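You operate a simulated robot arm through the tools that you are given. There is no shell and no other tool. Be economical: measure what you need, move in short steps, check, and stop when the job is done.

The job below is to be done with a simulated two-armed robot. You get a single attempt, and the scene is never put back.

JOB
Lay the short bar in its rests and lock the orange collar on its orange-ringed end.
Fine: pass the bar from hand to hand on the way; the collar goes on snug, lug laid over.
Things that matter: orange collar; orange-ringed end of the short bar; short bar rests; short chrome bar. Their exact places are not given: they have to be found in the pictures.

The check looks at the end state, three seconds after you hand in, the way a careful person would. Anything else that was tipped, shoved, dropped, spilled or broken makes it a failure.

ROBOT AND FRAMES
Two 7-joint arms with two-finger parallel grippers on one trunk, on a base that drives. Base frame: it is fixed to the floor where the robot stands at the start and does not move with it; the origin is under the middle of the robot, x ahead of it, y to its left, z up. Units: m, degrees, N and s.
The left shoulder is at the start at [0.05, 0.177, 0.929], the right one opposite. With the tool pointing down near the work surface each hand reaches from about 0.1 to 0.68 m from the robot's upright axis, wherever it stands, measured 20 degrees to its own side. Places, roughly: orange collar [-2, -0.5, 1]; orange-ringed end of the short bar [0.5, -0.1, 0.5]; short bar rests [-1.9, -0.2, 1]; short chrome bar (5x5x37 cm) [0.6, -0.1, 0.5]. Payload 3.43 kg a hand.
Tool frame (each hand has its own): the origin (TCP) lies between the finger pads and is the grasp point; the fingertips stand 0.034 m ahead of it; z points along the fingers, y is the line along which they close. Largest opening 0.128 m; finger width 0.024, thickness 0.012; the body of the gripper, 0.048 by 0.13 m, starts 0.096 m behind the TCP.
Orientation is told as [roll, pitch, yaw] about the base's x, y, z axes, in that order, counted from this pose: with the fingers straight down and closing along the base's y, the tool's x points along the base's -x, its y along +y and its z along -z.

CONTROLS
- The arms move only by the tool drive_tool. It takes "left_targets", "right_targets" or both (then of equal length, played together; a hand with none holds still); each is one flat list of numbers, 7 for each row, row after row: the shift along the tool's x, y, z in units of 300 mm (1.0 is 300 mm), then the turn, a rotation vector about the tool's x, y, z in units of 180 degrees (1.0 is 180 degrees), then the gripper command, from -1 (shut) to 1 (fully open), values between in proportion. In form: [dx, dy, dz, wx, wy, wz, jaw, dx, dy, dz, wx, wy, wz, jaw, ...]. A call has 1 to 20 rows; each row is the pose to reach, as a shift and turn from the pose commanded when the call began, along the tool's axes at that moment. A call with a number of a shift or a turn outside -1 to 1 is refused whole. A row lasts 0.2 s, in which the tool goes at most 0.05 m and 8.6 degrees; a call with a longer step from one row to the next is refused whole, and so is a gripper value outside its range. Where a pose cannot be reached the arm comes as near as it can. A force on the tool above 40 N (or 10 N above the force at the start of the call, whichever is more), or a blocked arm, ends the call early, and 0.2 s more pass. The fingers move at their own pace (about 0.108 m/s each) and stop on an object; they squeeze with about 21 N. The grip force told is the motor's: it shows also when the fingers shut on nothing. Time passes only in rows, and 0.2 s behind the last, so rows that repeat a pose let the fingers close. The reply holds the time, the measured pose of the TCP, the force on the tool along the base axes, the opening and the grip force, in the units named above and with some noise, with the torque about the TCP (base axes, N m) and any sound that the robot's microphone picked up.
- Cameras (640 x 400 px; columns grow to the right, rows downward): "scene" is now at [0.1408, -0.0279, 1.0741]; the picture's right is [-0.34, -0.94, 0.00], its down [-0.69, 0.25, -0.68] and it looks along [0.64, -0.23, -0.73] (base axes); focal length 257 px, centre (320, 200). "left" rides on the left gripper at [0.076, 0.011, -0.16] in its tool frame; the picture's right is [-0.15, 0.99, 0.00], its down [-0.88, -0.13, -0.46] and it looks along [-0.45, -0.07, 0.89] (tool axes); focal length 234 px, centre (320, 200). "right" rides on the right gripper at [0.076, -0.011, -0.16] in its tool frame; the picture's right is [0.15, 0.99, 0.00], its down [-0.88, 0.13, -0.46] and it looks along [-0.45, 0.07, 0.89] (tool axes); focal length 234 px, centre (320, 200).
- get_image(camera): a new picture of that camera. No time passes.
- move_column(by): slides the trunk up (or, below 0, down) by that many m; the arms and the scene camera ride with it, the base frame stays. It gives what a move gives, with no picture.
- drive_base(legs): drives the robot by 1 to 6 legs, each [ahead, turn to the left] in m and degrees, along the robot's own axes; the way and the turn of a leg run together, so that a leg with both is an arc; at most 1.5 m and 180 degrees a leg. The arms and the cameras ride along, it lands a little off, and it stops where it bumps. It gives what a move gives.
- turn_head(pan, tilt): turns the head with the scene camera to pan (to the left, within 80 degrees either way) and tilt (down, from -29 to 69), counted from straight ahead of the robot. It gives what a move gives.
- point_at(camera, pixels): for up to 12 pixels [column, row] of the newest picture of that camera ("zoom" is the newest enlarged one), the place [x, y, z] in the base frame of the surface seen there, good to about 0.003 m. No time passes.
- inspect(camera, box): a new picture of the part [left, top, right, bottom] of that camera's present view, enlarged. No time passes.
- sign_off(): hands the job in; it is judged then, once.

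Keep the steps short. Do not move on a guess: measure, check each grasp and each placing, and mend mistakes. In all there are 80 turns and 78 pictures (those below and enlarged ones count). Leave the grippers open and the arms clear of the work at the hand-in unless told otherwise, and finish with a single line.

The tools are called after "Call:" by a JSON object that holds its "method" and its "body". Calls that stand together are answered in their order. drive_tool: Moves the arms, as the interface text tells. Its arguments: {"type":"object","properties":{"left_targets":{"type":"array","items":{"type":"number"}},"right_targets":{"type":"array","items":{"type":"number"}}},"required":[]} The other tools are called the same way: move_column (by) slides the trunk up or down; drive_base (legs) drives the base; turn_head (pan, tilt) turns the head that bears the scene camera; get_image (camera) takes a picture; point_at (camera, pixels) gives the place of the surface under pixels of a picture; inspect (camera, box) takes an enlarged picture of a part of a camera's view; sign_off () hands the job in.

At the start:

```text
time: 0.0
left_eef_pos: [0.4383, 0.0427, 0.769]
left_ee_rot: [-0.1, -0.1, 0.0]
left_force: [-0.1, -0.4, 0.2]
left_wrist_torque: [0.02, -0.01, 0.01]
left_opening: 0.1279
left_grip_force: 0.1
right_eef_pos: [0.3601, -0.2527, 0.7928]
right_ee_rot: [0.0, -0.1, 0.0]
right_force: [0.1, 0.0, -0.3]
right_wrist_torque: [-0.02, 0.02, -0.01]
right_opening: 0.1282
right_grip_force: 0.1
trunk travel left (down, up): [-0.1, 0.301]
robot x, y, heading: [0.001, 0.0017, -0.1]
head pan, tilt: [-20.2, 47.1]
```

scene: 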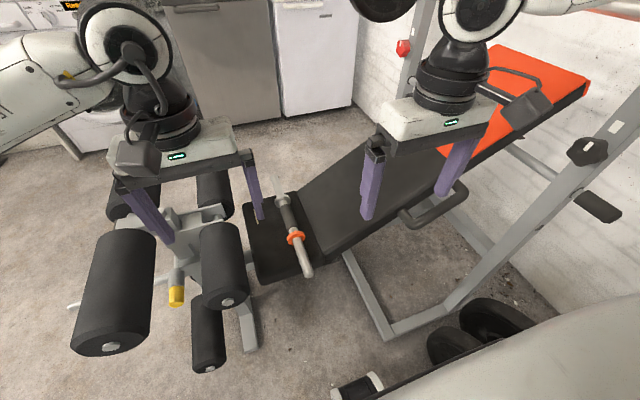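
right: 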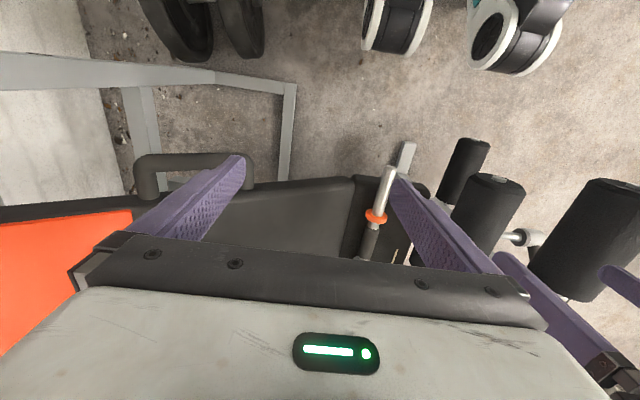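
left: 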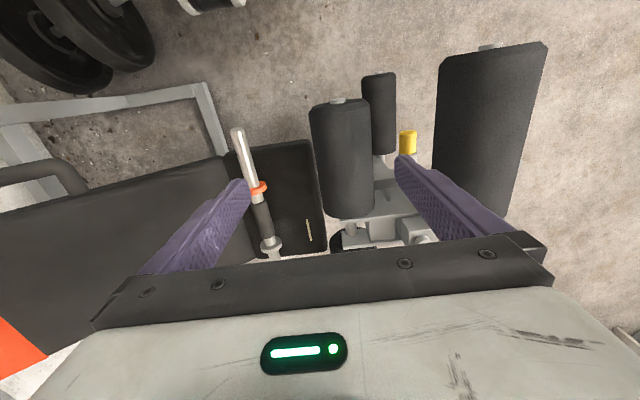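

I see the chrome bar on the bench seat at about (293,235) in the scene picture, with the orange ring at (296,237). I'll enlarge it to measure.

Call:
{"method": "inspect", "body": {"camera": "scene", "box": [230, 170, 350, 290]}}

Call:
{"method": "point_at", "body": {"camera": "scene", "pixels": [[283, 200], [289, 217], [296, 237], [302, 255], [308, 273], [265, 255], [262, 225], [322, 250], [300, 195]]}}

```text
3.33 times, centred on (290, 230) of scene
```

zoom: 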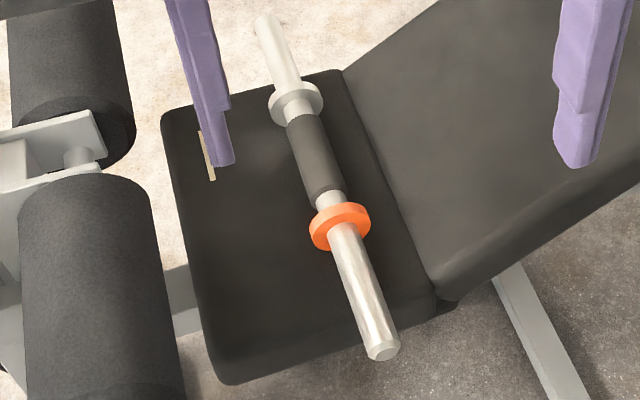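

```text
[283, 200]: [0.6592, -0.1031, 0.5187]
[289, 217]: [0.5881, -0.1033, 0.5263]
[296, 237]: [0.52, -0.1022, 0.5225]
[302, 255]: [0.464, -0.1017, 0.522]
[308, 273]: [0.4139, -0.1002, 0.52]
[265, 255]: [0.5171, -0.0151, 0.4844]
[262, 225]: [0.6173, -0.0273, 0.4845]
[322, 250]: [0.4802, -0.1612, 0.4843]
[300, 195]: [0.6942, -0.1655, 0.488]
```

The bar lies along x at y≈-0.102, the ringed end towards the robot. Before picking, I'll look to both sides for room to turn and for the rests.

Call:
{"method": "turn_head", "body": {"pan": 80, "tilt": 20}}

Call:
{"method": "get_image", "body": {"camera": "scene"}}

Call:
{"method": "turn_head", "body": {"pan": -80, "tilt": 20}}

Call:
{"method": "get_image", "body": {"camera": "scene"}}

```text
time: 1.8
left_eef_pos: [0.4391, 0.0429, 0.769]
left_ee_rot: [0.0, 0.1, 0.0]
left_force: [0.3, -0.2, 0.5]
left_wrist_torque: [-0.02, 0.0, 0.02]
left_opening: 0.1282
left_grip_force: 0.0
right_eef_pos: [0.36, -0.2527, 0.7944]
right_ee_rot: [-0.1, 0.0, 0.0]
right_force: [-0.2, 0.5, -0.6]
right_wrist_torque: [-0.04, 0.04, -0.01]
right_opening: 0.1281
right_grip_force: 0.0
trunk travel left (down, up): [-0.1, 0.301]
robot x, y, heading: [0.0036, 0.0049, -0.1]
head pan, tilt: [80.0, 20.0]
```

```text
73 pictures are left
```

scene: 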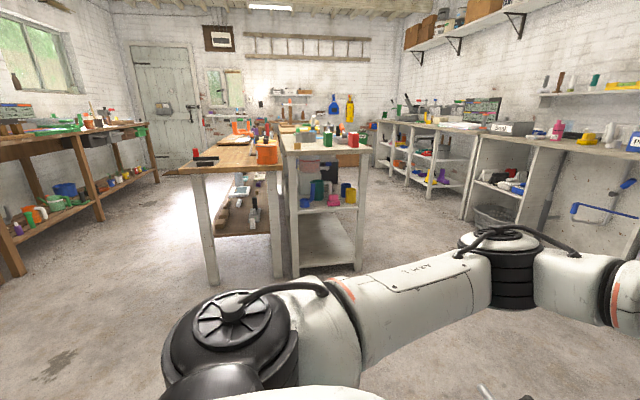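

```text
time: 4.2
left_eef_pos: [0.4381, 0.0425, 0.7684]
left_ee_rot: [0.0, 0.0, 0.0]
left_force: [1.8, 0.2, -0.1]
left_wrist_torque: [-0.04, 0.01, 0.01]
left_opening: 0.128
left_grip_force: 0.0
right_eef_pos: [0.3598, -0.2535, 0.7941]
right_ee_rot: [0.1, 0.0, 0.1]
right_force: [-0.7, 0.4, -0.2]
right_wrist_torque: [0.02, -0.04, 0.02]
right_opening: 0.1279
right_grip_force: 0.0
trunk travel left (down, up): [-0.1, 0.301]
robot x, y, heading: [-0.0011, 0.0002, -0.1]
head pan, tilt: [-80.0, 20.0]
```

```text
72 pictures are left
```

scene: 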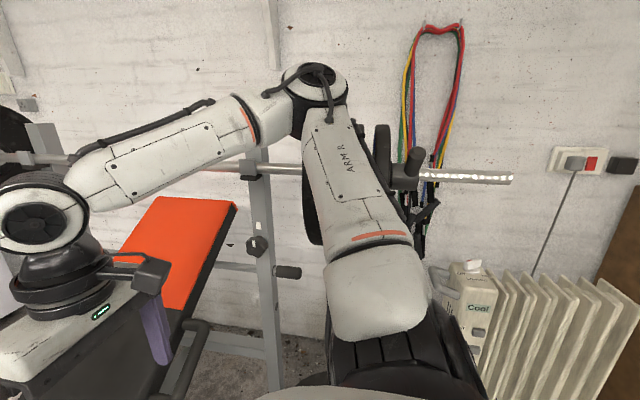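

The left side is free; on the right is the bench upright with a barbell. I'll measure the distances there.

Call:
{"method": "point_at", "body": {"camera": "scene", "pixels": [[265, 180], [262, 250], [288, 272], [320, 85], [510, 178], [400, 175], [325, 190], [200, 205], [380, 300], [470, 300], [560, 300], [600, 160]]}}

```text
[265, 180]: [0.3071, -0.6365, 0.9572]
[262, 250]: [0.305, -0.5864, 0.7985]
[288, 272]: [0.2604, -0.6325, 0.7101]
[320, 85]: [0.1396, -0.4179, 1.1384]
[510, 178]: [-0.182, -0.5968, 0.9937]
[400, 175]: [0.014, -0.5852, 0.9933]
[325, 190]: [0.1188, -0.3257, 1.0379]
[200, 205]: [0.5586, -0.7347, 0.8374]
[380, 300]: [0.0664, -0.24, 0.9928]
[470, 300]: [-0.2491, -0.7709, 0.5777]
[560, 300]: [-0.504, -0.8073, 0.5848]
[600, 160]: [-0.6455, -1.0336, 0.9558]
```

There's enough clearance (barbell at y≈-0.59). Now I turn the head back to the bar and measure it closely.

Call:
{"method": "turn_head", "body": {"pan": -10, "tilt": 55}}

Call:
{"method": "inspect", "body": {"camera": "scene", "box": [260, 90, 400, 230]}}

```text
time: 5.6
left_eef_pos: [0.4385, 0.0424, 0.7696]
left_ee_rot: [0.0, 0.0, 0.0]
left_force: [-0.4, -0.2, -0.8]
left_wrist_torque: [-0.01, 0.0, 0.0]
left_opening: 0.1281
left_grip_force: 0.1
right_eef_pos: [0.3608, -0.2524, 0.7938]
right_ee_rot: [0.0, -0.1, 0.0]
right_force: [0.7, 0.4, -0.2]
right_wrist_torque: [-0.02, -0.01, 0.03]
right_opening: 0.1282
right_grip_force: 0.1
trunk travel left (down, up): [-0.1, 0.301]
robot x, y, heading: [0.0014, 0.004, -0.1]
head pan, tilt: [-10.0, 55.0]
```

```text
2.86 times, centred on (330, 160) of scene
```

zoom: 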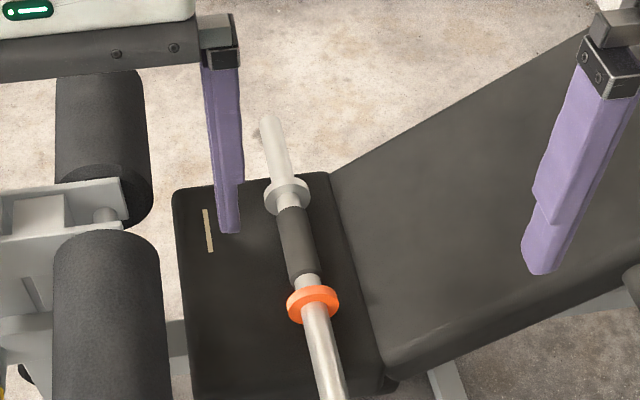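

I measure along the bar in the zoom: tip, flange, grip ends, ring.

Call:
{"method": "point_at", "body": {"camera": "zoom", "pixels": [[267, 118], [272, 150], [285, 186], [291, 212], [297, 240], [303, 270], [307, 281], [312, 291], [315, 318], [325, 355], [334, 392], [335, 250]]}}

```text
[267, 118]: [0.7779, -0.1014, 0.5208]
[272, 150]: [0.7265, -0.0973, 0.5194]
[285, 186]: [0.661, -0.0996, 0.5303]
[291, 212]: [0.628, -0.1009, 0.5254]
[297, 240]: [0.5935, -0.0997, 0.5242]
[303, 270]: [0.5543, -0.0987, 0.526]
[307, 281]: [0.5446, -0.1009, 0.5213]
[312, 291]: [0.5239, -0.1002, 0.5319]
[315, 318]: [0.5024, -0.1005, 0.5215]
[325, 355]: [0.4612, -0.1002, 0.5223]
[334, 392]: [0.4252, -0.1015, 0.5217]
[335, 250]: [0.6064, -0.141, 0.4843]
```

Bar axis at y≈-0.1005, z≈0.5095; centre x≈0.59; grip x 0.548–0.632. I move the left hand aside and bring the right hand over the centre, partly open, stopping at z≈0.60.

Call:
{"method": "drive_tool", "body": {"right_targets": [-0.128, 0.0845, 0, 0, 0, 0, 0.5, -0.256, 0.169, 0, 0, 0, 0, 0.09, -0.383, 0.2535, 0, 0, 0, 0, 0.09, -0.511, 0.338, 0, 0, 0, 0, 0.09, -0.639, 0.4225, 0, 0, 0, 0, 0.09, -0.7667, 0.507, 0, 0, 0, 0, 0.09, -0.7667, 0.507, 0.16, 0, 0, 0, 0.09, -0.7667, 0.507, 0.32, 0, 0, 0, 0.09, -0.7667, 0.507, 0.48, 0, 0, 0, 0.09, -0.7667, 0.507, 0.64, 0, 0, 0, 0.09, -0.7667, 0.507, 0.64, 0, 0, 0, 0.09], "left_targets": [0, 0.12, 0, 0, 0, 0, 1, 0, 0.24, 0, 0, 0, 0, 1, 0, 0.36, 0, 0, 0, 0, 1, 0, 0.48, 0, 0, 0, 0, 1, 0, 0.6, 0, 0, 0, 0, 1, 0, 0.667, 0, 0, 0, 0, 1, 0, 0.667, 0, 0, 0, 0, 1, 0, 0.667, 0, 0, 0, 0, 1, 0, 0.667, 0, 0, 0, 0, 1, 0, 0.667, 0, 0, 0, 0, 1, 0, 0.667, 0, 0, 0, 0, 1]}}

Call:
{"method": "get_image", "body": {"camera": "right"}}

```text
time: 8.0
left_eef_pos: [0.4379, 0.2419, 0.7686]
left_ee_rot: [-0.1, -0.1, 0.0]
left_force: [-0.1, -1.1, 0.1]
left_wrist_torque: [0.01, 0.01, -0.03]
left_opening: 0.1281
left_grip_force: 0.1
right_eef_pos: [0.4928, -0.2006, 0.6676]
right_ee_rot: [0.2, 0.0, 0.0]
right_force: [-0.5, 0.2, 0.8]
right_wrist_torque: [-0.02, 0.01, 0.04]
right_opening: 0.0699
right_grip_force: 0.0
right hand out of reach, approached as far as the arm can: row 4, 5, 6, 7, 8, 9, 10, 11
trunk travel left (down, up): [-0.1, 0.301]
robot x, y, heading: [-0.0014, -0.0036, 0.2]
head pan, tilt: [-10.0, 55.0]
```

```text
70 pictures are left
```

right: 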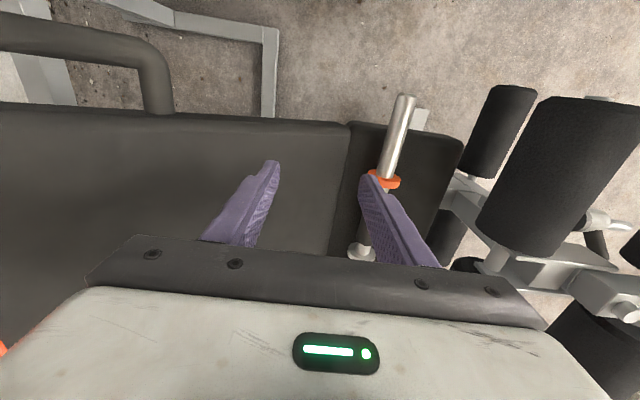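

The arm stopped short at (0.493,-0.2,0.668). I hold the command a few rows to see whether it still converges.

Call:
{"method": "drive_tool", "body": {"right_targets": [0, 0, 0, 0, 0, 0, 0.09, 0, 0, 0, 0, 0, 0, 0.09, 0, 0, 0, 0, 0, 0, 0.09]}}

```text
time: 8.8
left_eef_pos: [0.4397, 0.2422, 0.7684]
left_ee_rot: [-0.1, -0.1, 0.0]
left_force: [0.1, -0.1, 0.0]
left_wrist_torque: [0.01, 0.02, 0.02]
left_opening: 0.1281
left_grip_force: 0.1
right_eef_pos: [0.4919, -0.2004, 0.6687]
right_ee_rot: [0.2, 0.0, 0.0]
right_force: [0.1, -0.1, 0.2]
right_wrist_torque: [-0.02, -0.01, -0.02]
right_opening: 0.0699
right_grip_force: 0.1
trunk travel left (down, up): [-0.1, 0.301]
robot x, y, heading: [-0.0014, -0.0002, 0.1]
head pan, tilt: [-10.0, 55.0]
```

The command now equals the reached pose. I go left over the bar line first, then down, then forward.

Call:
{"method": "drive_tool", "body": {"right_targets": [0, 0.11, 0, 0, 0, 0, 0.09, 0, 0.22, 0, 0, 0, 0, 0.09, 0, 0.333, 0, 0, 0, 0, 0.09, 0, 0.333, 0.12, 0, 0, 0, 0.09, 0, 0.333, 0.227, 0, 0, 0, 0.09, -0.11, 0.333, 0.227, 0, 0, 0, 0.09, -0.22, 0.333, 0.227, 0, 0, 0, 0.09, -0.327, 0.333, 0.227, 0, 0, 0, 0.09, -0.327, 0.333, 0.227, 0, 0, 0, 0.09]}}

```text
time: 10.8
left_eef_pos: [0.4397, 0.242, 0.7688]
left_ee_rot: [-0.1, 0.0, 0.0]
left_force: [-0.6, -0.7, -0.7]
left_wrist_torque: [-0.03, 0.05, 0.01]
left_opening: 0.1281
left_grip_force: 0.0
right_eef_pos: [0.4891, -0.1966, 0.6695]
right_ee_rot: [0.1, 0.0, 0.1]
right_force: [-0.4, 0.2, 0.1]
right_wrist_torque: [0.03, -0.01, 0.01]
right_opening: 0.0699
right_grip_force: 0.1
right hand out of reach, approached as far as the arm can: row 1, 2, 3, 4, 5, 6, 7, 8, 9
trunk travel left (down, up): [-0.1, 0.301]
robot x, y, heading: [-0.0021, -0.0034, 0.0]
head pan, tilt: [-10.0, 55.0]
```

It's stuck in a joint limit. I back off to x≈0.38, then left, down, and forward along the bar.

Call:
{"method": "drive_tool", "body": {"right_targets": [0.12, 0, 0, 0, 0, 0, 0.09, 0.24, 0, 0, 0, 0, 0, 0.09, 0.363, 0, 0, 0, 0, 0, 0.09, 0.363, 0.11, 0, 0, 0, 0, 0.09, 0.363, 0.22, 0, 0, 0, 0, 0.09, 0.363, 0.323, 0, 0, 0, 0, 0.09, 0.363, 0.323, 0.12, 0, 0, 0, 0.09, 0.363, 0.323, 0.232, 0, 0, 0, 0.09, 0.24, 0.323, 0.232, 0, 0, 0, 0.09, 0.12, 0.323, 0.232, 0, 0, 0, 0.09, 0, 0.323, 0.232, 0, 0, 0, 0.09, 0, 0.323, 0.232, 0, 0, 0, 0.09]}}

```text
time: 13.4
left_eef_pos: [0.4387, 0.2432, 0.7676]
left_ee_rot: [0.0, 0.0, 0.0]
left_force: [-0.2, -0.4, 0.7]
left_wrist_torque: [0.0, 0.0, 0.0]
left_opening: 0.1281
left_grip_force: 0.1
right_eef_pos: [0.4403, -0.1742, 0.6436]
right_ee_rot: [0.1, -0.1, 0.0]
right_force: [-1.0, -0.5, -0.1]
right_wrist_torque: [0.0, -0.02, 0.02]
right_opening: 0.0699
right_grip_force: 0.1
right hand out of reach, approached as far as the arm can: row 6, 7, 8, 9, 10, 11, 12
trunk travel left (down, up): [-0.1, 0.301]
robot x, y, heading: [0.0003, -0.0005, -0.2]
head pan, tilt: [-10.0, 55.0]
```

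Still limited. I look at the arm posture before choosing another approach.

Call:
{"method": "turn_head", "body": {"pan": -40, "tilt": 35}}

Call:
{"method": "get_image", "body": {"camera": "scene"}}

```text
time: 14.4
left_eef_pos: [0.4379, 0.2416, 0.7685]
left_ee_rot: [0.1, 0.0, 0.0]
left_force: [-0.8, -0.2, -0.5]
left_wrist_torque: [0.03, 0.01, -0.01]
left_opening: 0.1281
left_grip_force: 0.2
right_eef_pos: [0.4406, -0.1754, 0.6427]
right_ee_rot: [0.1, 0.0, 0.1]
right_force: [0.0, -0.1, 0.1]
right_wrist_torque: [0.03, 0.01, -0.01]
right_opening: 0.0698
right_grip_force: 0.1
trunk travel left (down, up): [-0.1, 0.301]
robot x, y, heading: [-0.0032, -0.0002, -0.0]
head pan, tilt: [-40.0, 35.0]
```

```text
69 pictures are left
```

scene: 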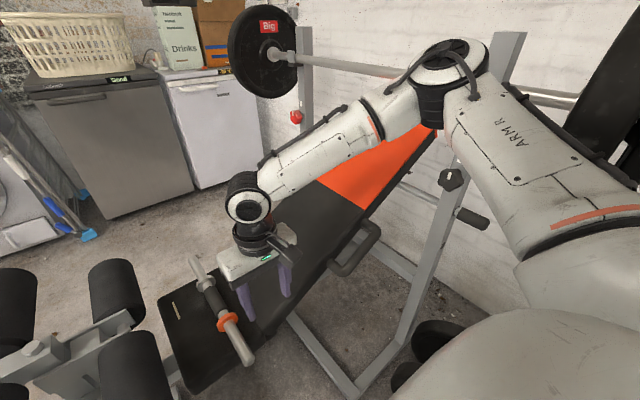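

The elbow sits far out to the right, so a wrist limit is likely. I test whether a 20° yaw lets the hand go further left.

Call:
{"method": "drive_tool", "body": {"right_targets": [0.1, 0, 0, 0, 0, 0.04, 0.09, 0.1, 0, 0, 0, 0, 0.08, 0.09, 0.1, 0, 0, 0, 0, 0.111, 0.09, 0.1, 0.12, 0, 0, 0, 0.111, 0.09, 0.1, 0.24, 0, 0, 0, 0.111, 0.09, 0.1, 0.24, 0, 0, 0, 0.111, 0.09]}}

Call:
{"method": "drive_tool", "body": {"right_targets": [0, 0, 0, 0, 0, -0.04, 0.09, 0, 0, 0, 0, 0, -0.08, 0.09, 0, 0, 0, 0, 0, -0.12, 0.09, 0, 0, 0, 0, 0, -0.16, 0.09, 0, 0, 0, 0, 0, -0.2, 0.09, 0, 0, 0, 0, 0, -0.222, 0.09, 0, 0, 0, 0, 0, -0.222, 0.09]}}

```text
time: 15.8
left_eef_pos: [0.4382, 0.2412, 0.7673]
left_ee_rot: [-0.1, 0.0, -0.1]
left_force: [-0.7, 0.3, 0.7]
left_wrist_torque: [-0.01, -0.03, 0.03]
left_opening: 0.1281
left_grip_force: 0.1
right_eef_pos: [0.3989, -0.1433, 0.6604]
right_ee_rot: [0.1, 0.0, -20.0]
right_force: [1.0, -1.4, -1.3]
right_wrist_torque: [0.01, -0.02, 0.01]
right_opening: 0.0697
right_grip_force: 0.1
right hand out of reach, approached as far as the arm can: row 4, 5, 6
trunk travel left (down, up): [-0.1, 0.301]
robot x, y, heading: [0.0008, -0.0004, 0.1]
head pan, tilt: [-40.0, 35.0]
```

```text
time: 17.4
left_eef_pos: [0.4396, 0.2425, 0.7674]
left_ee_rot: [0.0, 0.0, 0.0]
left_force: [0.3, 0.9, -0.1]
left_wrist_torque: [-0.01, 0.01, -0.03]
left_opening: 0.1281
left_grip_force: 0.1
right_eef_pos: [0.3983, -0.1432, 0.6603]
right_ee_rot: [0.1, -0.2, 20.1]
right_force: [0.2, 0.3, 0.9]
right_wrist_torque: [-0.02, -0.01, -0.04]
right_opening: 0.0695
right_grip_force: 0.0
trunk travel left (down, up): [-0.1, 0.301]
robot x, y, heading: [-0.001, 0.0015, 0.2]
head pan, tilt: [-40.0, 35.0]
```

Yaw isn't the limit; the elbow seems stuck. I go back right, level the yaw, and test the nominal reach direction (20° to the right) lower down.

Call:
{"method": "drive_tool", "body": {"right_targets": [0.084, -0.1, -0.044, 0, 0, 0.04, 0.09, 0.168, -0.2, -0.088, 0, 0, 0.08, 0.09, 0.251, -0.299, -0.133, 0, 0, 0.111, 0.09, 0.251, -0.299, -0.133, 0, 0, 0.111, 0.09]}}

Call:
{"method": "drive_tool", "body": {"right_targets": [-0.14, 0, 0, 0, 0, 0, 0.09, -0.28, 0, 0, 0, 0, 0, 0.09, -0.42, 0, 0, 0, 0, 0, 0.09, -0.56, 0, 0, 0, 0, 0, 0.09, -0.7, 0, 0, 0, 0, 0, 0.09, -0.7, 0, 0, 0, 0, 0, 0.09]}}

```text
time: 18.4
left_eef_pos: [0.4423, 0.2442, 0.7645]
left_ee_rot: [-0.1, 0.4, -0.1]
left_force: [-0.6, -0.1, 1.3]
left_wrist_torque: [0.01, 0.03, -0.03]
left_opening: 0.1279
left_grip_force: 0.1
right_eef_pos: [0.3623, -0.2521, 0.6972]
right_ee_rot: [-0.4, 0.4, 0.1]
right_force: [0.2, 0.2, -0.4]
right_wrist_torque: [0.0, 0.03, -0.02]
right_opening: 0.0698
right_grip_force: 0.1
trunk travel left (down, up): [-0.1, 0.301]
robot x, y, heading: [-0.0033, 0.0016, 0.2]
head pan, tilt: [-40.0, 35.0]
```

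```text
time: 19.8
left_eef_pos: [0.4389, 0.2429, 0.7676]
left_ee_rot: [0.2, 0.0, 0.0]
left_force: [0.1, 0.0, 0.1]
left_wrist_torque: [-0.03, 0.0, 0.02]
left_opening: 0.1277
left_grip_force: 0.1
right_eef_pos: [0.5534, -0.2608, 0.7047]
right_ee_rot: [0.1, -0.1, 0.1]
right_force: [0.7, -0.3, -0.3]
right_wrist_torque: [0.0, 0.0, 0.01]
right_opening: 0.07
right_grip_force: 0.1
right hand out of reach, approached as far as the arm can: row 5, 6
trunk travel left (down, up): [-0.1, 0.301]
robot x, y, heading: [0.0014, -0.0001, 0.1]
head pan, tilt: [-40.0, 35.0]
```

Here it reached 0.55 forward. I check where the elbow is now.

Call:
{"method": "get_image", "body": {"camera": "scene"}}

```text
68 pictures are left
```

scene: 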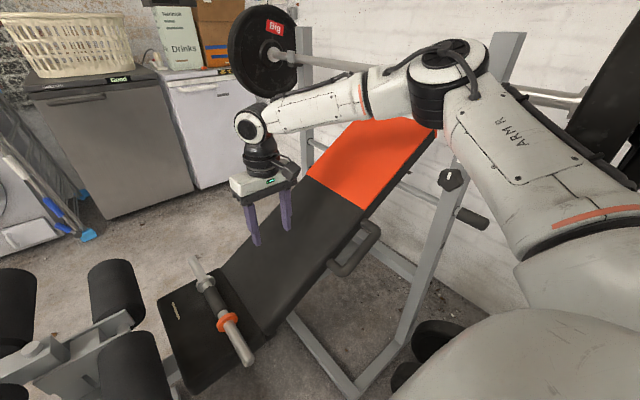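

The elbow stays pinned in this posture. I'll pull the hand back and drive 0.45 m backwards to free floor, to try lowering the arm there.

Call:
{"method": "drive_tool", "body": {"right_targets": [0.16, 0, 0, 0, 0, 0, 0.09, 0.32, 0, 0, 0, 0, 0, 0.09, 0.48, 0, 0, 0, 0, 0, 0.09, 0.62, 0, 0, 0, 0, 0, 0.09]}}

Call:
{"method": "drive_base", "body": {"legs": [[-0.45, 0]]}}

Call:
{"method": "drive_tool", "body": {"right_targets": [0, 0, 0.12, 0, 0, 0, 0.09, 0, 0, 0.24, 0, 0, 0, 0.09, 0, 0, 0.36, 0, 0, 0, 0.09, 0, 0, 0.48, 0, 0, 0, 0.09, 0, 0, 0.58, 0, 0, 0, 0.09, -0.12, 0, 0.58, 0, 0, 0, 0.09, -0.24, 0, 0.58, 0, 0, 0, 0.09, -0.36, 0, 0.58, 0, 0, 0, 0.09, -0.48, 0, 0.58, 0, 0, 0, 0.09, -0.6, 0, 0.58, 0, 0, 0, 0.09, -0.72, 0, 0.58, 0, 0, 0, 0.09]}}

```text
time: 20.8
left_eef_pos: [0.441, 0.2444, 0.7646]
left_ee_rot: [-0.3, 0.3, 0.0]
left_force: [0.2, 0.0, 0.4]
left_wrist_torque: [0.01, 0.02, -0.03]
left_opening: 0.1277
left_grip_force: 0.0
right_eef_pos: [0.3718, -0.2589, 0.7046]
right_ee_rot: [-0.5, 0.2, 0.2]
right_force: [-0.5, 0.8, -0.3]
right_wrist_torque: [-0.01, 0.01, -0.03]
right_opening: 0.0699
right_grip_force: 0.1
trunk travel left (down, up): [-0.1, 0.301]
robot x, y, heading: [-0.001, -0.0018, 0.4]
head pan, tilt: [-40.0, 35.0]
```

```text
time: 21.6
left_eef_pos: [0.4324, 0.2414, 0.7645]
left_ee_rot: [-0.1, 0.6, 0.2]
left_force: [-0.5, 0.7, -0.6]
left_wrist_torque: [0.0, 0.0, -0.01]
left_opening: 0.1279
left_grip_force: 0.1
right_eef_pos: [0.3606, -0.2577, 0.7]
right_ee_rot: [-1.1, 0.9, 1.3]
right_force: [0.3, 0.7, 0.0]
right_wrist_torque: [-0.01, 0.0, 0.02]
right_opening: 0.0696
right_grip_force: 0.0
trunk travel left (down, up): [-0.1, 0.301]
robot x, y, heading: [-0.0086, 0.0039, 0.8]
head pan, tilt: [-40.0, 35.0]
stopped in leg 1: the robot was blocked; the commanded pose is now the measured one
```

```text
time: 23.8
left_eef_pos: [0.4278, 0.2417, 0.7675]
left_ee_rot: [0.1, -0.1, 0.1]
left_force: [-0.1, -0.9, 0.1]
left_wrist_torque: [-0.02, 0.0, -0.01]
left_opening: 0.1279
left_grip_force: 0.0
right_eef_pos: [0.4552, -0.282, 0.5678]
right_ee_rot: [-0.7, 2.6, 0.3]
right_force: [-2.0, 0.5, -1.5]
right_wrist_torque: [0.04, -0.04, -0.09]
right_opening: 0.0694
right_grip_force: 0.2
right hand out of reach, approached as far as the arm can: row 6, 7, 8, 9, 10
trunk travel left (down, up): [-0.1, 0.301]
robot x, y, heading: [-0.0143, 0.0027, 0.5]
head pan, tilt: [-40.0, 35.0]
stopped in row 10 (right hand): the force on the tool passed its limit (the readings are from after the stop); the commanded pose is now the measured one
```

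The base was blocked going back, and the hand then touched something near the backrest. I raise the hand and look around.

Call:
{"method": "drive_tool", "body": {"right_targets": [0.1, 0, -0.1, 0, 0, 0, 0.09, 0.2, 0, -0.22, 0, 0, 0, 0.09, 0.3, 0, -0.34, 0, 0, 0, 0.09, 0.3, 0, -0.45, 0, 0, 0, 0.09]}}

Call:
{"method": "turn_head", "body": {"pan": -80, "tilt": 50}}

Call:
{"method": "get_image", "body": {"camera": "scene"}}

Call:
{"method": "turn_head", "body": {"pan": -45, "tilt": 60}}

Call:
{"method": "get_image", "body": {"camera": "scene"}}

```text
time: 24.8
left_eef_pos: [0.4328, 0.2454, 0.7632]
left_ee_rot: [-0.5, 0.4, -0.1]
left_force: [-0.3, 0.1, -0.4]
left_wrist_torque: [0.01, 0.0, 0.02]
left_opening: 0.1279
left_grip_force: 0.0
right_eef_pos: [0.3753, -0.2798, 0.7055]
right_ee_rot: [-1.4, 3.2, 0.7]
right_force: [-0.5, -0.3, -0.2]
right_wrist_torque: [0.0, 0.01, -0.01]
right_opening: 0.0702
right_grip_force: 0.1
trunk travel left (down, up): [-0.1, 0.301]
robot x, y, heading: [-0.0114, 0.0046, 0.7]
head pan, tilt: [-40.0, 35.0]
```

```text
time: 25.9
left_eef_pos: [0.4302, 0.2451, 0.7627]
left_ee_rot: [-0.3, 0.5, 0.0]
left_force: [-0.2, -0.2, 0.1]
left_wrist_torque: [-0.05, -0.02, -0.02]
left_opening: 0.1279
left_grip_force: 0.0
right_eef_pos: [0.375, -0.2783, 0.7041]
right_ee_rot: [-1.4, 3.1, 0.6]
right_force: [-0.6, -0.3, 0.5]
right_wrist_torque: [-0.02, -0.01, 0.0]
right_opening: 0.0698
right_grip_force: 0.0
trunk travel left (down, up): [-0.1, 0.301]
robot x, y, heading: [-0.0045, -0.0005, 0.4]
head pan, tilt: [-80.0, 50.0]
```

```text
67 pictures are left
```

scene: 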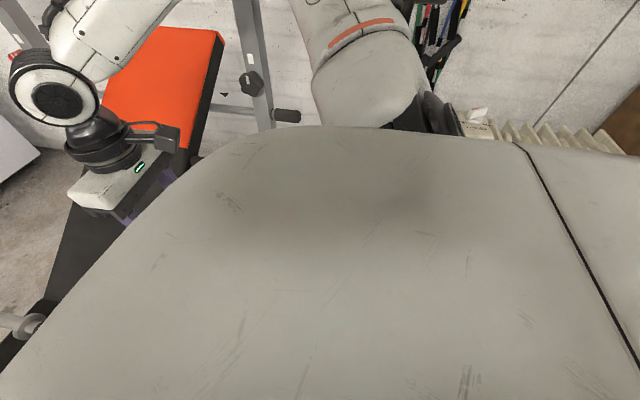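

```text
time: 26.9
left_eef_pos: [0.4309, 0.2454, 0.7633]
left_ee_rot: [-0.2, 0.4, 0.1]
left_force: [-0.7, -0.5, 0.0]
left_wrist_torque: [-0.01, -0.02, 0.01]
left_opening: 0.1281
left_grip_force: 0.0
right_eef_pos: [0.375, -0.2789, 0.7051]
right_ee_rot: [-1.3, 3.0, 0.6]
right_force: [0.1, 1.2, -0.5]
right_wrist_torque: [0.01, 0.01, 0.0]
right_opening: 0.0696
right_grip_force: 0.1
trunk travel left (down, up): [-0.1, 0.301]
robot x, y, heading: [-0.0134, 0.0016, 0.5]
head pan, tilt: [-45.0, 60.0]
```

```text
66 pictures are left
```

scene: 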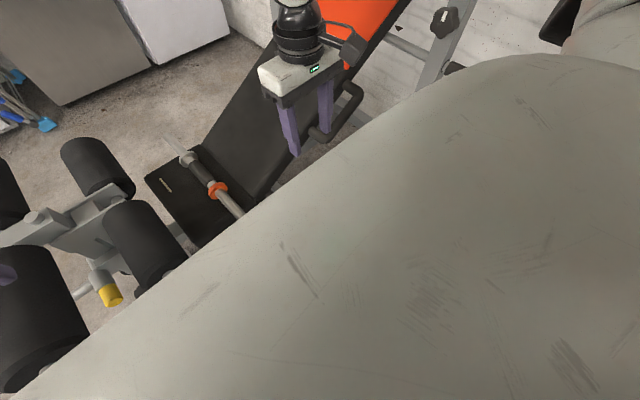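

The weight plate on the barbell (about x≈0.05, y≈-0.45) probably stopped the upper arm. Turning left moves the elbow away from it. I raise the hand a bit and turn 20° left.

Call:
{"method": "drive_tool", "body": {"right_targets": [0, 0, -0.13, 0, 0, 0, 0.09, 0, 0, -0.26, 0, 0, 0, 0.09]}}

Call:
{"method": "drive_base", "body": {"legs": [[0, 20]]}}

Call:
{"method": "turn_head", "body": {"pan": -80, "tilt": 20}}

Call:
{"method": "get_image", "body": {"camera": "scene"}}

```text
time: 27.5
left_eef_pos: [0.4407, 0.2424, 0.7576]
left_ee_rot: [-0.1, 1.4, 0.0]
left_force: [0.1, 0.8, -0.4]
left_wrist_torque: [0.02, 0.01, 0.0]
left_opening: 0.1281
left_grip_force: 0.1
right_eef_pos: [0.3877, -0.2786, 0.7707]
right_ee_rot: [-1.1, 4.9, 0.8]
right_force: [0.1, 0.4, 0.9]
right_wrist_torque: [0.03, 0.0, 0.0]
right_opening: 0.0698
right_grip_force: 0.0
trunk travel left (down, up): [-0.1, 0.301]
robot x, y, heading: [-0.0082, -0.0003, 0.9]
head pan, tilt: [-45.0, 60.0]
```

```text
time: 29.0
left_eef_pos: [0.3188, 0.3782, 0.7685]
left_ee_rot: [0.1, 0.1, 20.1]
left_force: [0.0, -0.6, -0.2]
left_wrist_torque: [-0.02, 0.0, 0.03]
left_opening: 0.1281
left_grip_force: 0.1
right_eef_pos: [0.4495, -0.1292, 0.7837]
right_ee_rot: [-0.8, 2.5, 20.5]
right_force: [-0.2, -0.3, 0.2]
right_wrist_torque: [0.0, 0.05, 0.01]
right_opening: 0.0702
right_grip_force: 0.2
trunk travel left (down, up): [-0.1, 0.301]
robot x, y, heading: [-0.0145, 0.0033, 20.8]
head pan, tilt: [-45.0, 60.0]
```

```text
time: 30.0
left_eef_pos: [0.3183, 0.3786, 0.7674]
left_ee_rot: [0.0, 0.0, 20.0]
left_force: [0.2, -0.2, 0.6]
left_wrist_torque: [0.02, 0.01, -0.01]
left_opening: 0.1278
left_grip_force: 0.1
right_eef_pos: [0.4489, -0.1294, 0.7844]
right_ee_rot: [-0.7, 2.6, 20.5]
right_force: [0.3, -0.2, 0.3]
right_wrist_torque: [-0.01, 0.0, -0.03]
right_opening: 0.0698
right_grip_force: 0.0
trunk travel left (down, up): [-0.1, 0.301]
robot x, y, heading: [-0.0098, 0.0017, 20.6]
head pan, tilt: [-80.0, 20.0]
```

```text
65 pictures are left
```

scene: 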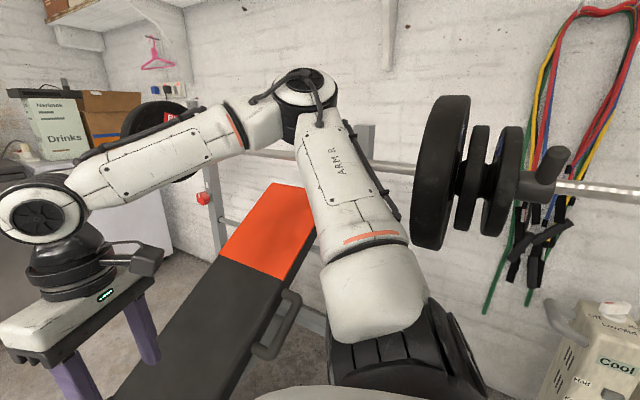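

Now the arm is clear of the plates. I level the tool (yaw 0) while lowering to z≈0.68, then go forward over the bar centre.

Call:
{"method": "drive_tool", "body": {"right_targets": [0, 0, 0.11, -0.002, -0.006, 0.04, 0.09, 0, 0, 0.22, -0.004, -0.012, 0.08, 0.09, 0, 0, 0.33, -0.004, -0.014, 0.114, 0.09, -0.12, -0.02, 0.4, -0.004, -0.014, 0.114, 0.09, -0.24, -0.04, 0.447, -0.004, -0.014, 0.114, 0.09, -0.36, -0.06, 0.447, -0.004, -0.014, 0.114, 0.09, -0.47, -0.073, 0.447, -0.004, -0.014, 0.114, 0.09, -0.47, -0.073, 0.447, -0.004, -0.014, 0.114, 0.09]}}

```text
time: 31.8
left_eef_pos: [0.3173, 0.3773, 0.7686]
left_ee_rot: [0.0, 0.1, 20.0]
left_force: [-0.6, 0.3, 0.8]
left_wrist_torque: [-0.03, 0.01, 0.0]
left_opening: 0.128
left_grip_force: 0.1
right_eef_pos: [0.585, -0.103, 0.6426]
right_ee_rot: [-0.4, -0.1, 0.0]
right_force: [0.7, 0.4, 0.0]
right_wrist_torque: [0.03, 0.0, -0.02]
right_opening: 0.0698
right_grip_force: 0.0
trunk travel left (down, up): [-0.1, 0.301]
robot x, y, heading: [-0.0104, -0.0003, 20.7]
head pan, tilt: [-80.0, 20.0]
```

Reached now (0.585,-0.103,0.643). I look through the right hand camera for alignment.

Call:
{"method": "get_image", "body": {"camera": "right"}}

Call:
{"method": "point_at", "body": {"camera": "right", "pixels": [[300, 210], [310, 190], [320, 170], [325, 150], [330, 200]]}}

```text
64 pictures are left
```

right: 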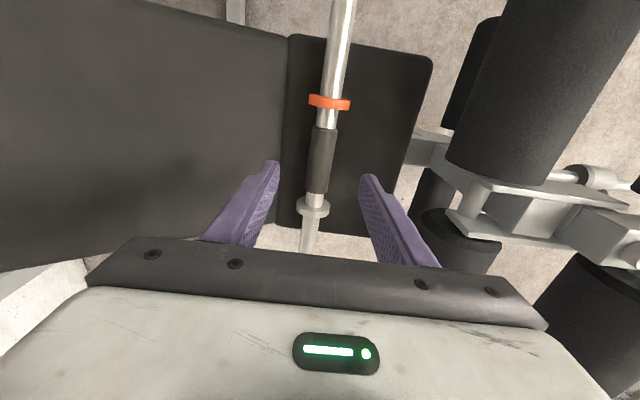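

```text
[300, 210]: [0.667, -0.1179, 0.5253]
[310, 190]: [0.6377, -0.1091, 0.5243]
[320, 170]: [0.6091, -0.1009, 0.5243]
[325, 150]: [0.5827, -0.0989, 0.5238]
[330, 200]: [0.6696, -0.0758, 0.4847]
```

Aligned with the bar (axis y≈-0.1005). I descend to z≈0.5235 (tips 5 mm above the seat) and close.

Call:
{"method": "drive_tool", "body": {"right_targets": [-0.015, 0.007, 0.13, 0, 0, 0, 0.09, -0.015, 0.007, 0.26, 0, 0, 0, 0.09, -0.015, 0.007, 0.36, 0, 0, 0, 0.09, -0.015, 0.007, 0.397, 0, 0, 0, 0.09, -0.015, 0.007, 0.397, 0, 0, 0, 0.09, -0.015, 0.007, 0.397, 0, 0, 0, -1, -0.015, 0.007, 0.397, 0, 0, 0, -1, -0.015, 0.007, 0.397, 0, 0, 0, -1]}}

```text
time: 33.6
left_eef_pos: [0.3188, 0.3793, 0.7677]
left_ee_rot: [0.0, 0.1, 20.1]
left_force: [-0.1, 0.0, -0.6]
left_wrist_torque: [0.0, 0.02, -0.01]
left_opening: 0.128
left_grip_force: 0.0
right_eef_pos: [0.5602, -0.13, 0.5646]
right_ee_rot: [-0.3, 0.0, 0.0]
right_force: [-0.2, -0.2, 1.0]
right_wrist_torque: [0.04, 0.01, 0.0]
right_opening: 0.0002
right_grip_force: 21.0
right hand out of reach, approached as far as the arm can: row 1, 2, 3, 4, 5, 6, 7, 8
trunk travel left (down, up): [-0.1, 0.301]
robot x, y, heading: [-0.0087, 0.0048, 20.5]
head pan, tilt: [-80.0, 20.0]
```

Still 5 cm short at low height; nothing was touched. I open and lift; turning further left and lowering the trunk 0.1 m brings the shoulder nearer.

Call:
{"method": "drive_tool", "body": {"right_targets": [0, 0, -0.15, 0, 0, 0, -1, 0, 0, -0.3, 0, 0, 0, 0.09, 0.15, 0, -0.43, 0, 0, 0, 0.09, 0.3, 0, -0.56, 0, 0, 0, 0.09, 0.4, 0, -0.66, 0, 0, 0, 0.09, 0.4, 0, -0.66, 0, 0, 0, 0.09]}}

Call:
{"method": "drive_base", "body": {"legs": [[0, 20]]}}

Call:
{"method": "move_column", "body": {"by": -0.1}}

Call:
{"method": "turn_head", "body": {"pan": -50, "tilt": 45}}

Call:
{"method": "get_image", "body": {"camera": "scene"}}

```text
refused: row 3 steps farther than a row can; nothing moved
```

```text
time: 35.0
left_eef_pos: [0.2039, 0.4526, 0.7683]
left_ee_rot: [0.1, 0.0, 35.9]
left_force: [0.2, -0.3, 0.8]
left_wrist_torque: [0.01, -0.03, 0.01]
left_opening: 0.1282
left_grip_force: 0.0
right_eef_pos: [0.5769, 0.0171, 0.5621]
right_ee_rot: [-2.0, 0.5, 15.5]
right_force: [0.0, 0.1, 0.0]
right_wrist_torque: [0.01, 0.03, 0.01]
right_opening: 0.0
right_grip_force: 20.9
trunk travel left (down, up): [-0.1, 0.301]
robot x, y, heading: [-0.011, -0.0022, 36.1]
head pan, tilt: [-80.0, 20.0]
stopped in leg 1: the force on the tool passed its limit (the readings are from after the stop); the commanded pose is now the measured one
```

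```text
time: 35.7
left_eef_pos: [0.2026, 0.4523, 0.7194]
left_ee_rot: [0.1, 0.0, 35.8]
left_force: [0.2, -0.2, -0.1]
left_wrist_torque: [0.0, 0.04, -0.02]
left_opening: 0.1281
left_grip_force: 0.0
right_eef_pos: [0.5782, 0.016, 0.5193]
right_ee_rot: [-2.1, 0.5, 15.4]
right_force: [-4.2, -5.0, 14.7]
right_wrist_torque: [0.55, 0.29, 0.14]
right_opening: 0.0
right_grip_force: 21.0
trunk travel left (down, up): [-0.052, 0.35]
robot x, y, heading: [-0.0129, 0.0009, 36.3]
head pan, tilt: [-80.0, 20.0]
stopped: the force on the tool passed its limit (the readings are from after the stop); the commanded pose is now the measured one
```

```text
time: 36.7
left_eef_pos: [0.2031, 0.4544, 0.7202]
left_ee_rot: [0.0, -0.1, 35.8]
left_force: [0.7, 0.0, 0.1]
left_wrist_torque: [0.04, 0.0, -0.01]
left_opening: 0.128
left_grip_force: 0.0
right_eef_pos: [0.578, 0.0161, 0.5178]
right_ee_rot: [-2.4, 0.4, 15.4]
right_force: [-6.5, -6.8, 20.4]
right_wrist_torque: [0.73, 0.57, 0.06]
right_opening: 0.0
right_grip_force: 20.9
trunk travel left (down, up): [-0.052, 0.35]
robot x, y, heading: [-0.0107, 0.0031, 36.3]
head pan, tilt: [-50.0, 45.0]
```

```text
63 pictures are left
```

scene: 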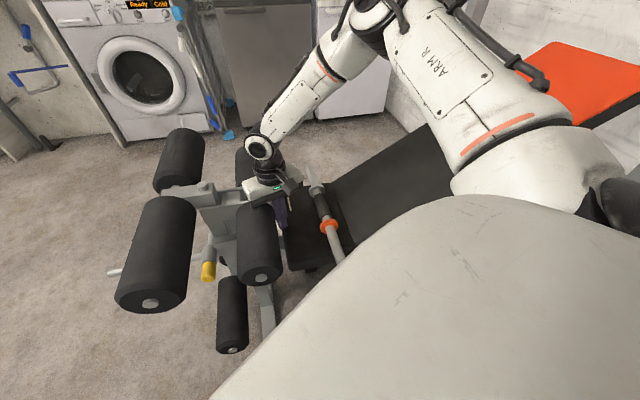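

The lift was refused for a too-long step while the base still turned; the hand now presses on the roller/seat side. I lift it straight up (gripper stays shut).

Call:
{"method": "drive_tool", "body": {"right_targets": [0, 0, -0.08, 0, 0, 0, -1, 0, 0, -0.2, 0, 0, 0, -1, 0, 0, -0.34, 0, 0, 0, -1, 0, 0, -0.48, 0, 0, 0, -1, 0, 0, -0.62, 0, 0, 0, -1, 0, 0, -0.62, 0, 0, 0, -1]}}

Call:
{"method": "inspect", "body": {"camera": "scene", "box": [100, 110, 420, 310]}}

```text
time: 38.1
left_eef_pos: [0.2041, 0.4533, 0.721]
left_ee_rot: [0.1, 0.3, 35.8]
left_force: [0.2, -0.1, -0.1]
left_wrist_torque: [0.0, -0.02, 0.0]
left_opening: 0.1278
left_grip_force: 0.0
right_eef_pos: [0.5815, 0.0234, 0.7018]
right_ee_rot: [-2.3, 0.6, 15.5]
right_force: [0.0, 0.1, -0.2]
right_wrist_torque: [0.0, -0.02, -0.01]
right_opening: 0.0
right_grip_force: 22.2
trunk travel left (down, up): [-0.052, 0.35]
robot x, y, heading: [-0.0147, 0.0003, 36.2]
head pan, tilt: [-50.0, 45.0]
```

```text
2.00 times, centred on (260, 210) of scene
```

zoom: 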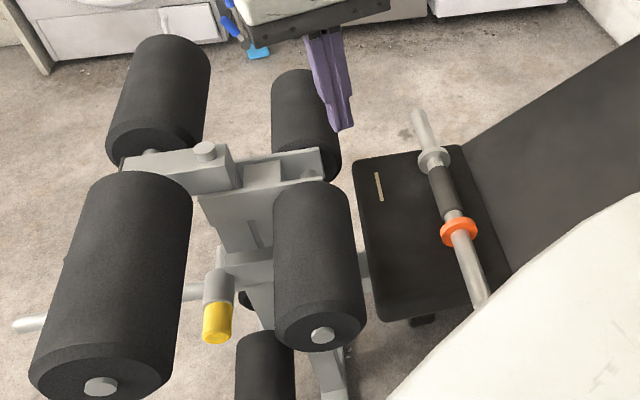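

Everything looks in place. I re-measure the bar.

Call:
{"method": "point_at", "body": {"camera": "zoom", "pixels": [[418, 115], [431, 157], [438, 180], [447, 205], [453, 216], [462, 245], [475, 290], [310, 165], [315, 190], [390, 240], [290, 85]]}}

```text
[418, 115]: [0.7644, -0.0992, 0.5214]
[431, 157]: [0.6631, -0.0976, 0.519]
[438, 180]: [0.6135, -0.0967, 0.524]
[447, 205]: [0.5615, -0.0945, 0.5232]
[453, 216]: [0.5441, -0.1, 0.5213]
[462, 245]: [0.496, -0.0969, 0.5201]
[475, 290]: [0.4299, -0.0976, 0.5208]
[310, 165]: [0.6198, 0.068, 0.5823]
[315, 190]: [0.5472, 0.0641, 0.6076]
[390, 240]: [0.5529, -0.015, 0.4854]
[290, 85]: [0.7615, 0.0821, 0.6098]
```

The bar is unmoved (y≈-0.099). I bring the right hand over the bar centre with yaw 0, at z≈0.70, opening to 0.07 on the way.

Call:
{"method": "drive_tool", "body": {"right_targets": [0.02, -0.1, 0, -0.004, -0.001, 0.03, -1, 0.04, -0.2, 0, -0.008, -0.002, 0.06, -0.5, 0.06, -0.3, 0, -0.0128, -0.003, 0.086, 0.09, 0.081, -0.4, 0, -0.0128, -0.003, 0.086, 0.09, 0.081, -0.4, 0, -0.0128, -0.003, 0.086, 0.09]}}

```text
time: 39.3
left_eef_pos: [0.2037, 0.4536, 0.7188]
left_ee_rot: [0.1, 0.0, 35.8]
left_force: [-0.1, -0.3, 0.5]
left_wrist_torque: [0.02, 0.01, 0.0]
left_opening: 0.1278
left_grip_force: 0.1
right_eef_pos: [0.5868, -0.0989, 0.7086]
right_ee_rot: [0.0, -0.3, 0.0]
right_force: [0.9, 0.5, 0.2]
right_wrist_torque: [0.05, -0.01, 0.05]
right_opening: 0.0697
right_grip_force: 0.1
trunk travel left (down, up): [-0.052, 0.35]
robot x, y, heading: [-0.0147, 0.0015, 36.3]
head pan, tilt: [-50.0, 45.0]
```

Good. Now the trunk goes down 0.05 m, which lowers the hand to about 0.66 (tips well above the bar).

Call:
{"method": "move_column", "body": {"by": -0.05}}

Call:
{"method": "get_image", "body": {"camera": "right"}}

```text
time: 40.2
left_eef_pos: [0.2039, 0.4531, 0.6685]
left_ee_rot: [0.1, 0.0, 35.8]
left_force: [-0.7, -0.4, 0.5]
left_wrist_torque: [0.01, 0.01, -0.02]
left_opening: 0.1281
left_grip_force: 0.0
right_eef_pos: [0.5866, -0.0987, 0.658]
right_ee_rot: [0.0, -0.3, 0.1]
right_force: [-0.2, -0.3, 0.6]
right_wrist_torque: [0.0, 0.02, 0.0]
right_opening: 0.0699
right_grip_force: 0.1
trunk travel left (down, up): [-0.002, 0.4]
robot x, y, heading: [-0.0162, -0.0066, 36.5]
head pan, tilt: [-50.0, 45.0]
```

```text
61 pictures are left
```

right: 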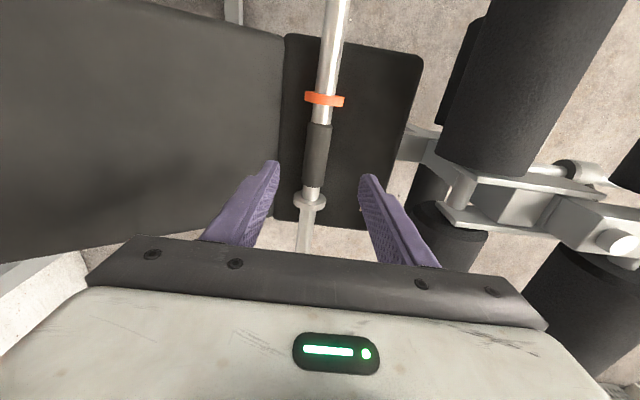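

The bar is centred between the fingers. I descend to z≈0.5235 without closing yet.

Call:
{"method": "drive_tool", "body": {"right_targets": [-0.01, 0, 0.12, 0, 0, 0, 0.09, -0.01, 0, 0.24, 0, 0, 0, 0.09, -0.01, 0, 0.36, 0, 0, 0, 0.09, -0.01, 0, 0.446, 0, 0, 0, 0.09, -0.01, 0, 0.446, 0, 0, 0, 0.09]}}

```text
time: 41.4
left_eef_pos: [0.2037, 0.4525, 0.6697]
left_ee_rot: [0.0, 0.1, 35.7]
left_force: [0.9, -0.2, 0.4]
left_wrist_torque: [0.03, 0.01, -0.02]
left_opening: 0.1279
left_grip_force: 0.1
right_eef_pos: [0.5896, -0.1018, 0.527]
right_ee_rot: [0.0, -0.3, -0.1]
right_force: [-0.6, 0.7, -1.1]
right_wrist_torque: [-0.02, 0.0, 0.0]
right_opening: 0.0701
right_grip_force: 0.0
trunk travel left (down, up): [-0.002, 0.4]
robot x, y, heading: [-0.0119, 0.0032, 36.4]
head pan, tilt: [-50.0, 45.0]
```

Position reached without contact (0.5896,-0.1018,0.527). I lower 3 mm more and close on the grip.

Call:
{"method": "drive_tool", "body": {"right_targets": [0, 0, 0.01, 0, 0, 0, 0.09, 0, 0, 0.01, 0, 0, 0, -1, 0, 0, 0.01, 0, 0, 0, -1, 0, 0, 0.01, 0, 0, 0, -1]}}

Call:
{"method": "drive_tool", "body": {"right_targets": [0, 0, -0.04, 0, 0, 0, -1, 0, 0, -0.12, 0, 0, 0, -1, 0, 0, -0.24, 0, 0, 0, -1, 0, 0, -0.24, 0, 0, 0, -1]}}

Call:
{"method": "get_image", "body": {"camera": "right"}}

```text
time: 42.4
left_eef_pos: [0.2034, 0.453, 0.6694]
left_ee_rot: [0.1, 0.2, 35.8]
left_force: [-0.9, -0.2, 0.4]
left_wrist_torque: [-0.03, 0.01, 0.03]
left_opening: 0.128
left_grip_force: 0.2
right_eef_pos: [0.5898, -0.1, 0.5231]
right_ee_rot: [0.0, -0.3, 0.0]
right_force: [1.1, -1.3, 1.7]
right_wrist_torque: [-0.04, 0.02, 0.1]
right_opening: 0.0311
right_grip_force: 20.9
trunk travel left (down, up): [-0.002, 0.4]
robot x, y, heading: [-0.0098, -0.0004, 36.5]
head pan, tilt: [-50.0, 45.0]
```

```text
time: 43.4
left_eef_pos: [0.2039, 0.4519, 0.6698]
left_ee_rot: [0.1, 0.1, 35.8]
left_force: [0.3, 0.8, -0.5]
left_wrist_torque: [0.02, -0.03, 0.04]
left_opening: 0.1281
left_grip_force: 0.0
right_eef_pos: [0.5891, -0.0979, 0.5948]
right_ee_rot: [0.0, -0.2, 0.0]
right_force: [0.6, -0.5, -5.3]
right_wrist_torque: [-0.01, 0.05, -0.01]
right_opening: 0.0314
right_grip_force: 21.0
trunk travel left (down, up): [-0.002, 0.4]
robot x, y, heading: [-0.013, 0.0005, 36.1]
head pan, tilt: [-50.0, 45.0]
```

```text
60 pictures are left
```

right: 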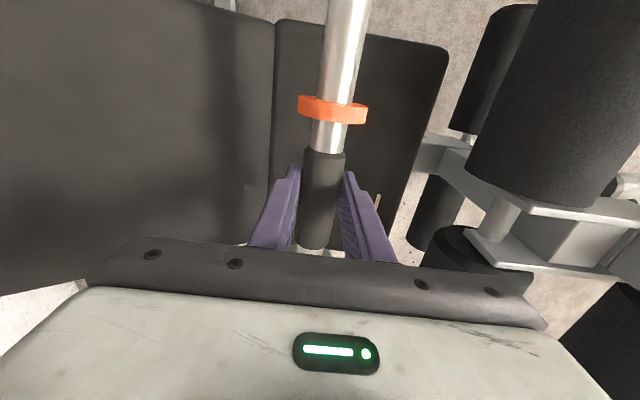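

The bar is held: opening 0.031, about 5.4 N of weight, well balanced. I raise the trunk 0.3 m to clear the bench, then retract the hand a little.

Call:
{"method": "move_column", "body": {"by": 0.3}}

Call:
{"method": "drive_tool", "body": {"right_targets": [0.1, 0, 0, 0, 0, 0, -1, 0.22, 0, 0, 0, 0, 0, -1, 0.34, 0, 0, 0, 0, 0, -1, 0.44, 0, 0, 0, 0, 0, -1, 0.44, 0, 0, 0, 0, 0, -1]}}

Call:
{"method": "turn_head", "body": {"pan": 75, "tilt": 15}}

Call:
{"method": "get_image", "body": {"camera": "scene"}}

```text
time: 46.4
left_eef_pos: [0.2034, 0.4525, 0.97]
left_ee_rot: [0.1, 0.1, 35.7]
left_force: [0.2, -0.1, -0.1]
left_wrist_torque: [-0.02, -0.02, 0.01]
left_opening: 0.1279
left_grip_force: 0.0
right_eef_pos: [0.5882, -0.099, 0.8925]
right_ee_rot: [0.0, -0.2, -0.1]
right_force: [0.3, 0.5, -4.3]
right_wrist_torque: [-0.04, 0.05, 0.03]
right_opening: 0.0315
right_grip_force: 21.1
trunk travel left (down, up): [-0.302, 0.1]
robot x, y, heading: [-0.0116, 0.0007, 36.2]
head pan, tilt: [-50.0, 45.0]
```

```text
time: 47.6
left_eef_pos: [0.204, 0.4527, 0.9691]
left_ee_rot: [0.1, 0.1, 35.8]
left_force: [0.3, 0.0, 0.9]
left_wrist_torque: [-0.01, 0.0, 0.03]
left_opening: 0.1279
left_grip_force: 0.1
right_eef_pos: [0.4566, -0.097, 0.8928]
right_ee_rot: [0.0, -0.4, 0.1]
right_force: [-0.5, 0.6, -4.9]
right_wrist_torque: [0.01, 0.07, -0.01]
right_opening: 0.0313
right_grip_force: 20.9
trunk travel left (down, up): [-0.302, 0.1]
robot x, y, heading: [-0.0101, 0.001, 36.6]
head pan, tilt: [-50.0, 45.0]
```

```text
time: 49.6
left_eef_pos: [0.204, 0.4533, 0.969]
left_ee_rot: [0.1, 0.1, 35.7]
left_force: [-0.1, 0.6, -0.3]
left_wrist_torque: [-0.02, 0.03, 0.04]
left_opening: 0.1279
left_grip_force: 0.0
right_eef_pos: [0.4562, -0.0964, 0.8943]
right_ee_rot: [0.0, -0.3, -0.1]
right_force: [-0.6, 0.2, -4.3]
right_wrist_torque: [-0.01, 0.08, -0.02]
right_opening: 0.0313
right_grip_force: 21.2
trunk travel left (down, up): [-0.302, 0.1]
robot x, y, heading: [-0.0109, -0.0, 36.4]
head pan, tilt: [75.0, 15.0]
```

```text
59 pictures are left
```

scene: 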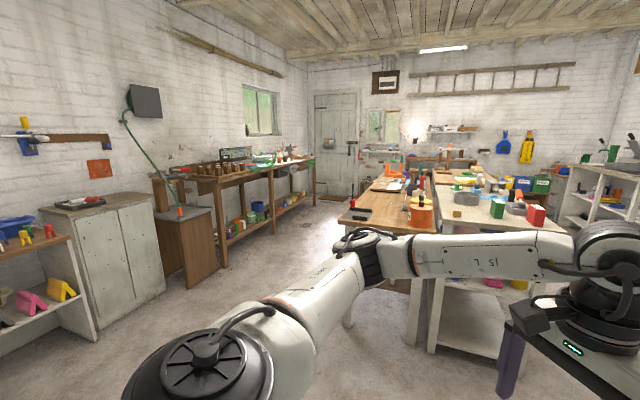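

I check how near the middle tables and the left cabinets are before turning.

Call:
{"method": "point_at", "body": {"camera": "scene", "pixels": [[430, 330], [345, 222], [500, 255], [560, 225], [385, 240], [100, 300], [100, 205], [50, 150], [150, 230], [60, 240], [160, 200]]}}

```text
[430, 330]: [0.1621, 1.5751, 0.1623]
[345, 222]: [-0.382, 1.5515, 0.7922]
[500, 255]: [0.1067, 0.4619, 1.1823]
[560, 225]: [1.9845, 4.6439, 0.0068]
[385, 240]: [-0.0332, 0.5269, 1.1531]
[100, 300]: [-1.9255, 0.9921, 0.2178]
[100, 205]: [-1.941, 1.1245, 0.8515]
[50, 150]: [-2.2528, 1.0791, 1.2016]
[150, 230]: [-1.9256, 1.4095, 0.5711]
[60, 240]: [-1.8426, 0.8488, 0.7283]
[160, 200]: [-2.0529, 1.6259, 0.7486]
```

There's 1.5 m of free space. I turn left 110° and look toward the wall at -x.

Call:
{"method": "drive_base", "body": {"legs": [[0, 110]]}}

Call:
{"method": "turn_head", "body": {"pan": 40, "tilt": 10}}

Call:
{"method": "get_image", "body": {"camera": "scene"}}

```text
time: 54.6
left_eef_pos: [-0.5095, 0.0502, 0.969]
left_ee_rot: [0.1, 0.0, 145.5]
left_force: [0.0, 0.6, -0.2]
left_wrist_torque: [0.01, -0.01, 0.0]
left_opening: 0.1281
left_grip_force: 0.2
right_eef_pos: [-0.0761, 0.4743, 0.8932]
right_ee_rot: [0.0, -0.2, 109.6]
right_force: [0.2, -0.5, -5.3]
right_wrist_torque: [-0.07, 0.0, 0.01]
right_opening: 0.0313
right_grip_force: 20.5
trunk travel left (down, up): [-0.302, 0.1]
robot x, y, heading: [-0.0112, 0.0026, 145.8]
head pan, tilt: [75.0, 15.0]
```

```text
time: 55.6
left_eef_pos: [-0.5098, 0.0498, 0.9688]
left_ee_rot: [0.0, 0.0, 145.6]
left_force: [0.2, 0.3, -0.1]
left_wrist_torque: [0.0, 0.0, 0.01]
left_opening: 0.1281
left_grip_force: 0.0
right_eef_pos: [-0.0765, 0.4737, 0.893]
right_ee_rot: [0.0, -0.2, 109.7]
right_force: [0.6, 0.4, -5.1]
right_wrist_torque: [-0.03, -0.03, -0.02]
right_opening: 0.0312
right_grip_force: 20.9
trunk travel left (down, up): [-0.302, 0.1]
robot x, y, heading: [-0.0089, 0.0032, 146.1]
head pan, tilt: [40.0, 10.0]
```

```text
58 pictures are left
```

scene: 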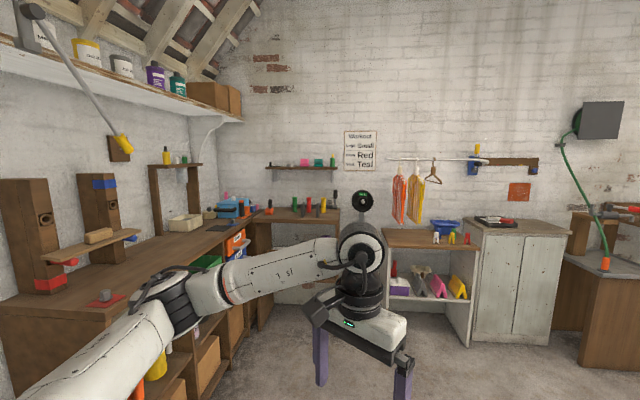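

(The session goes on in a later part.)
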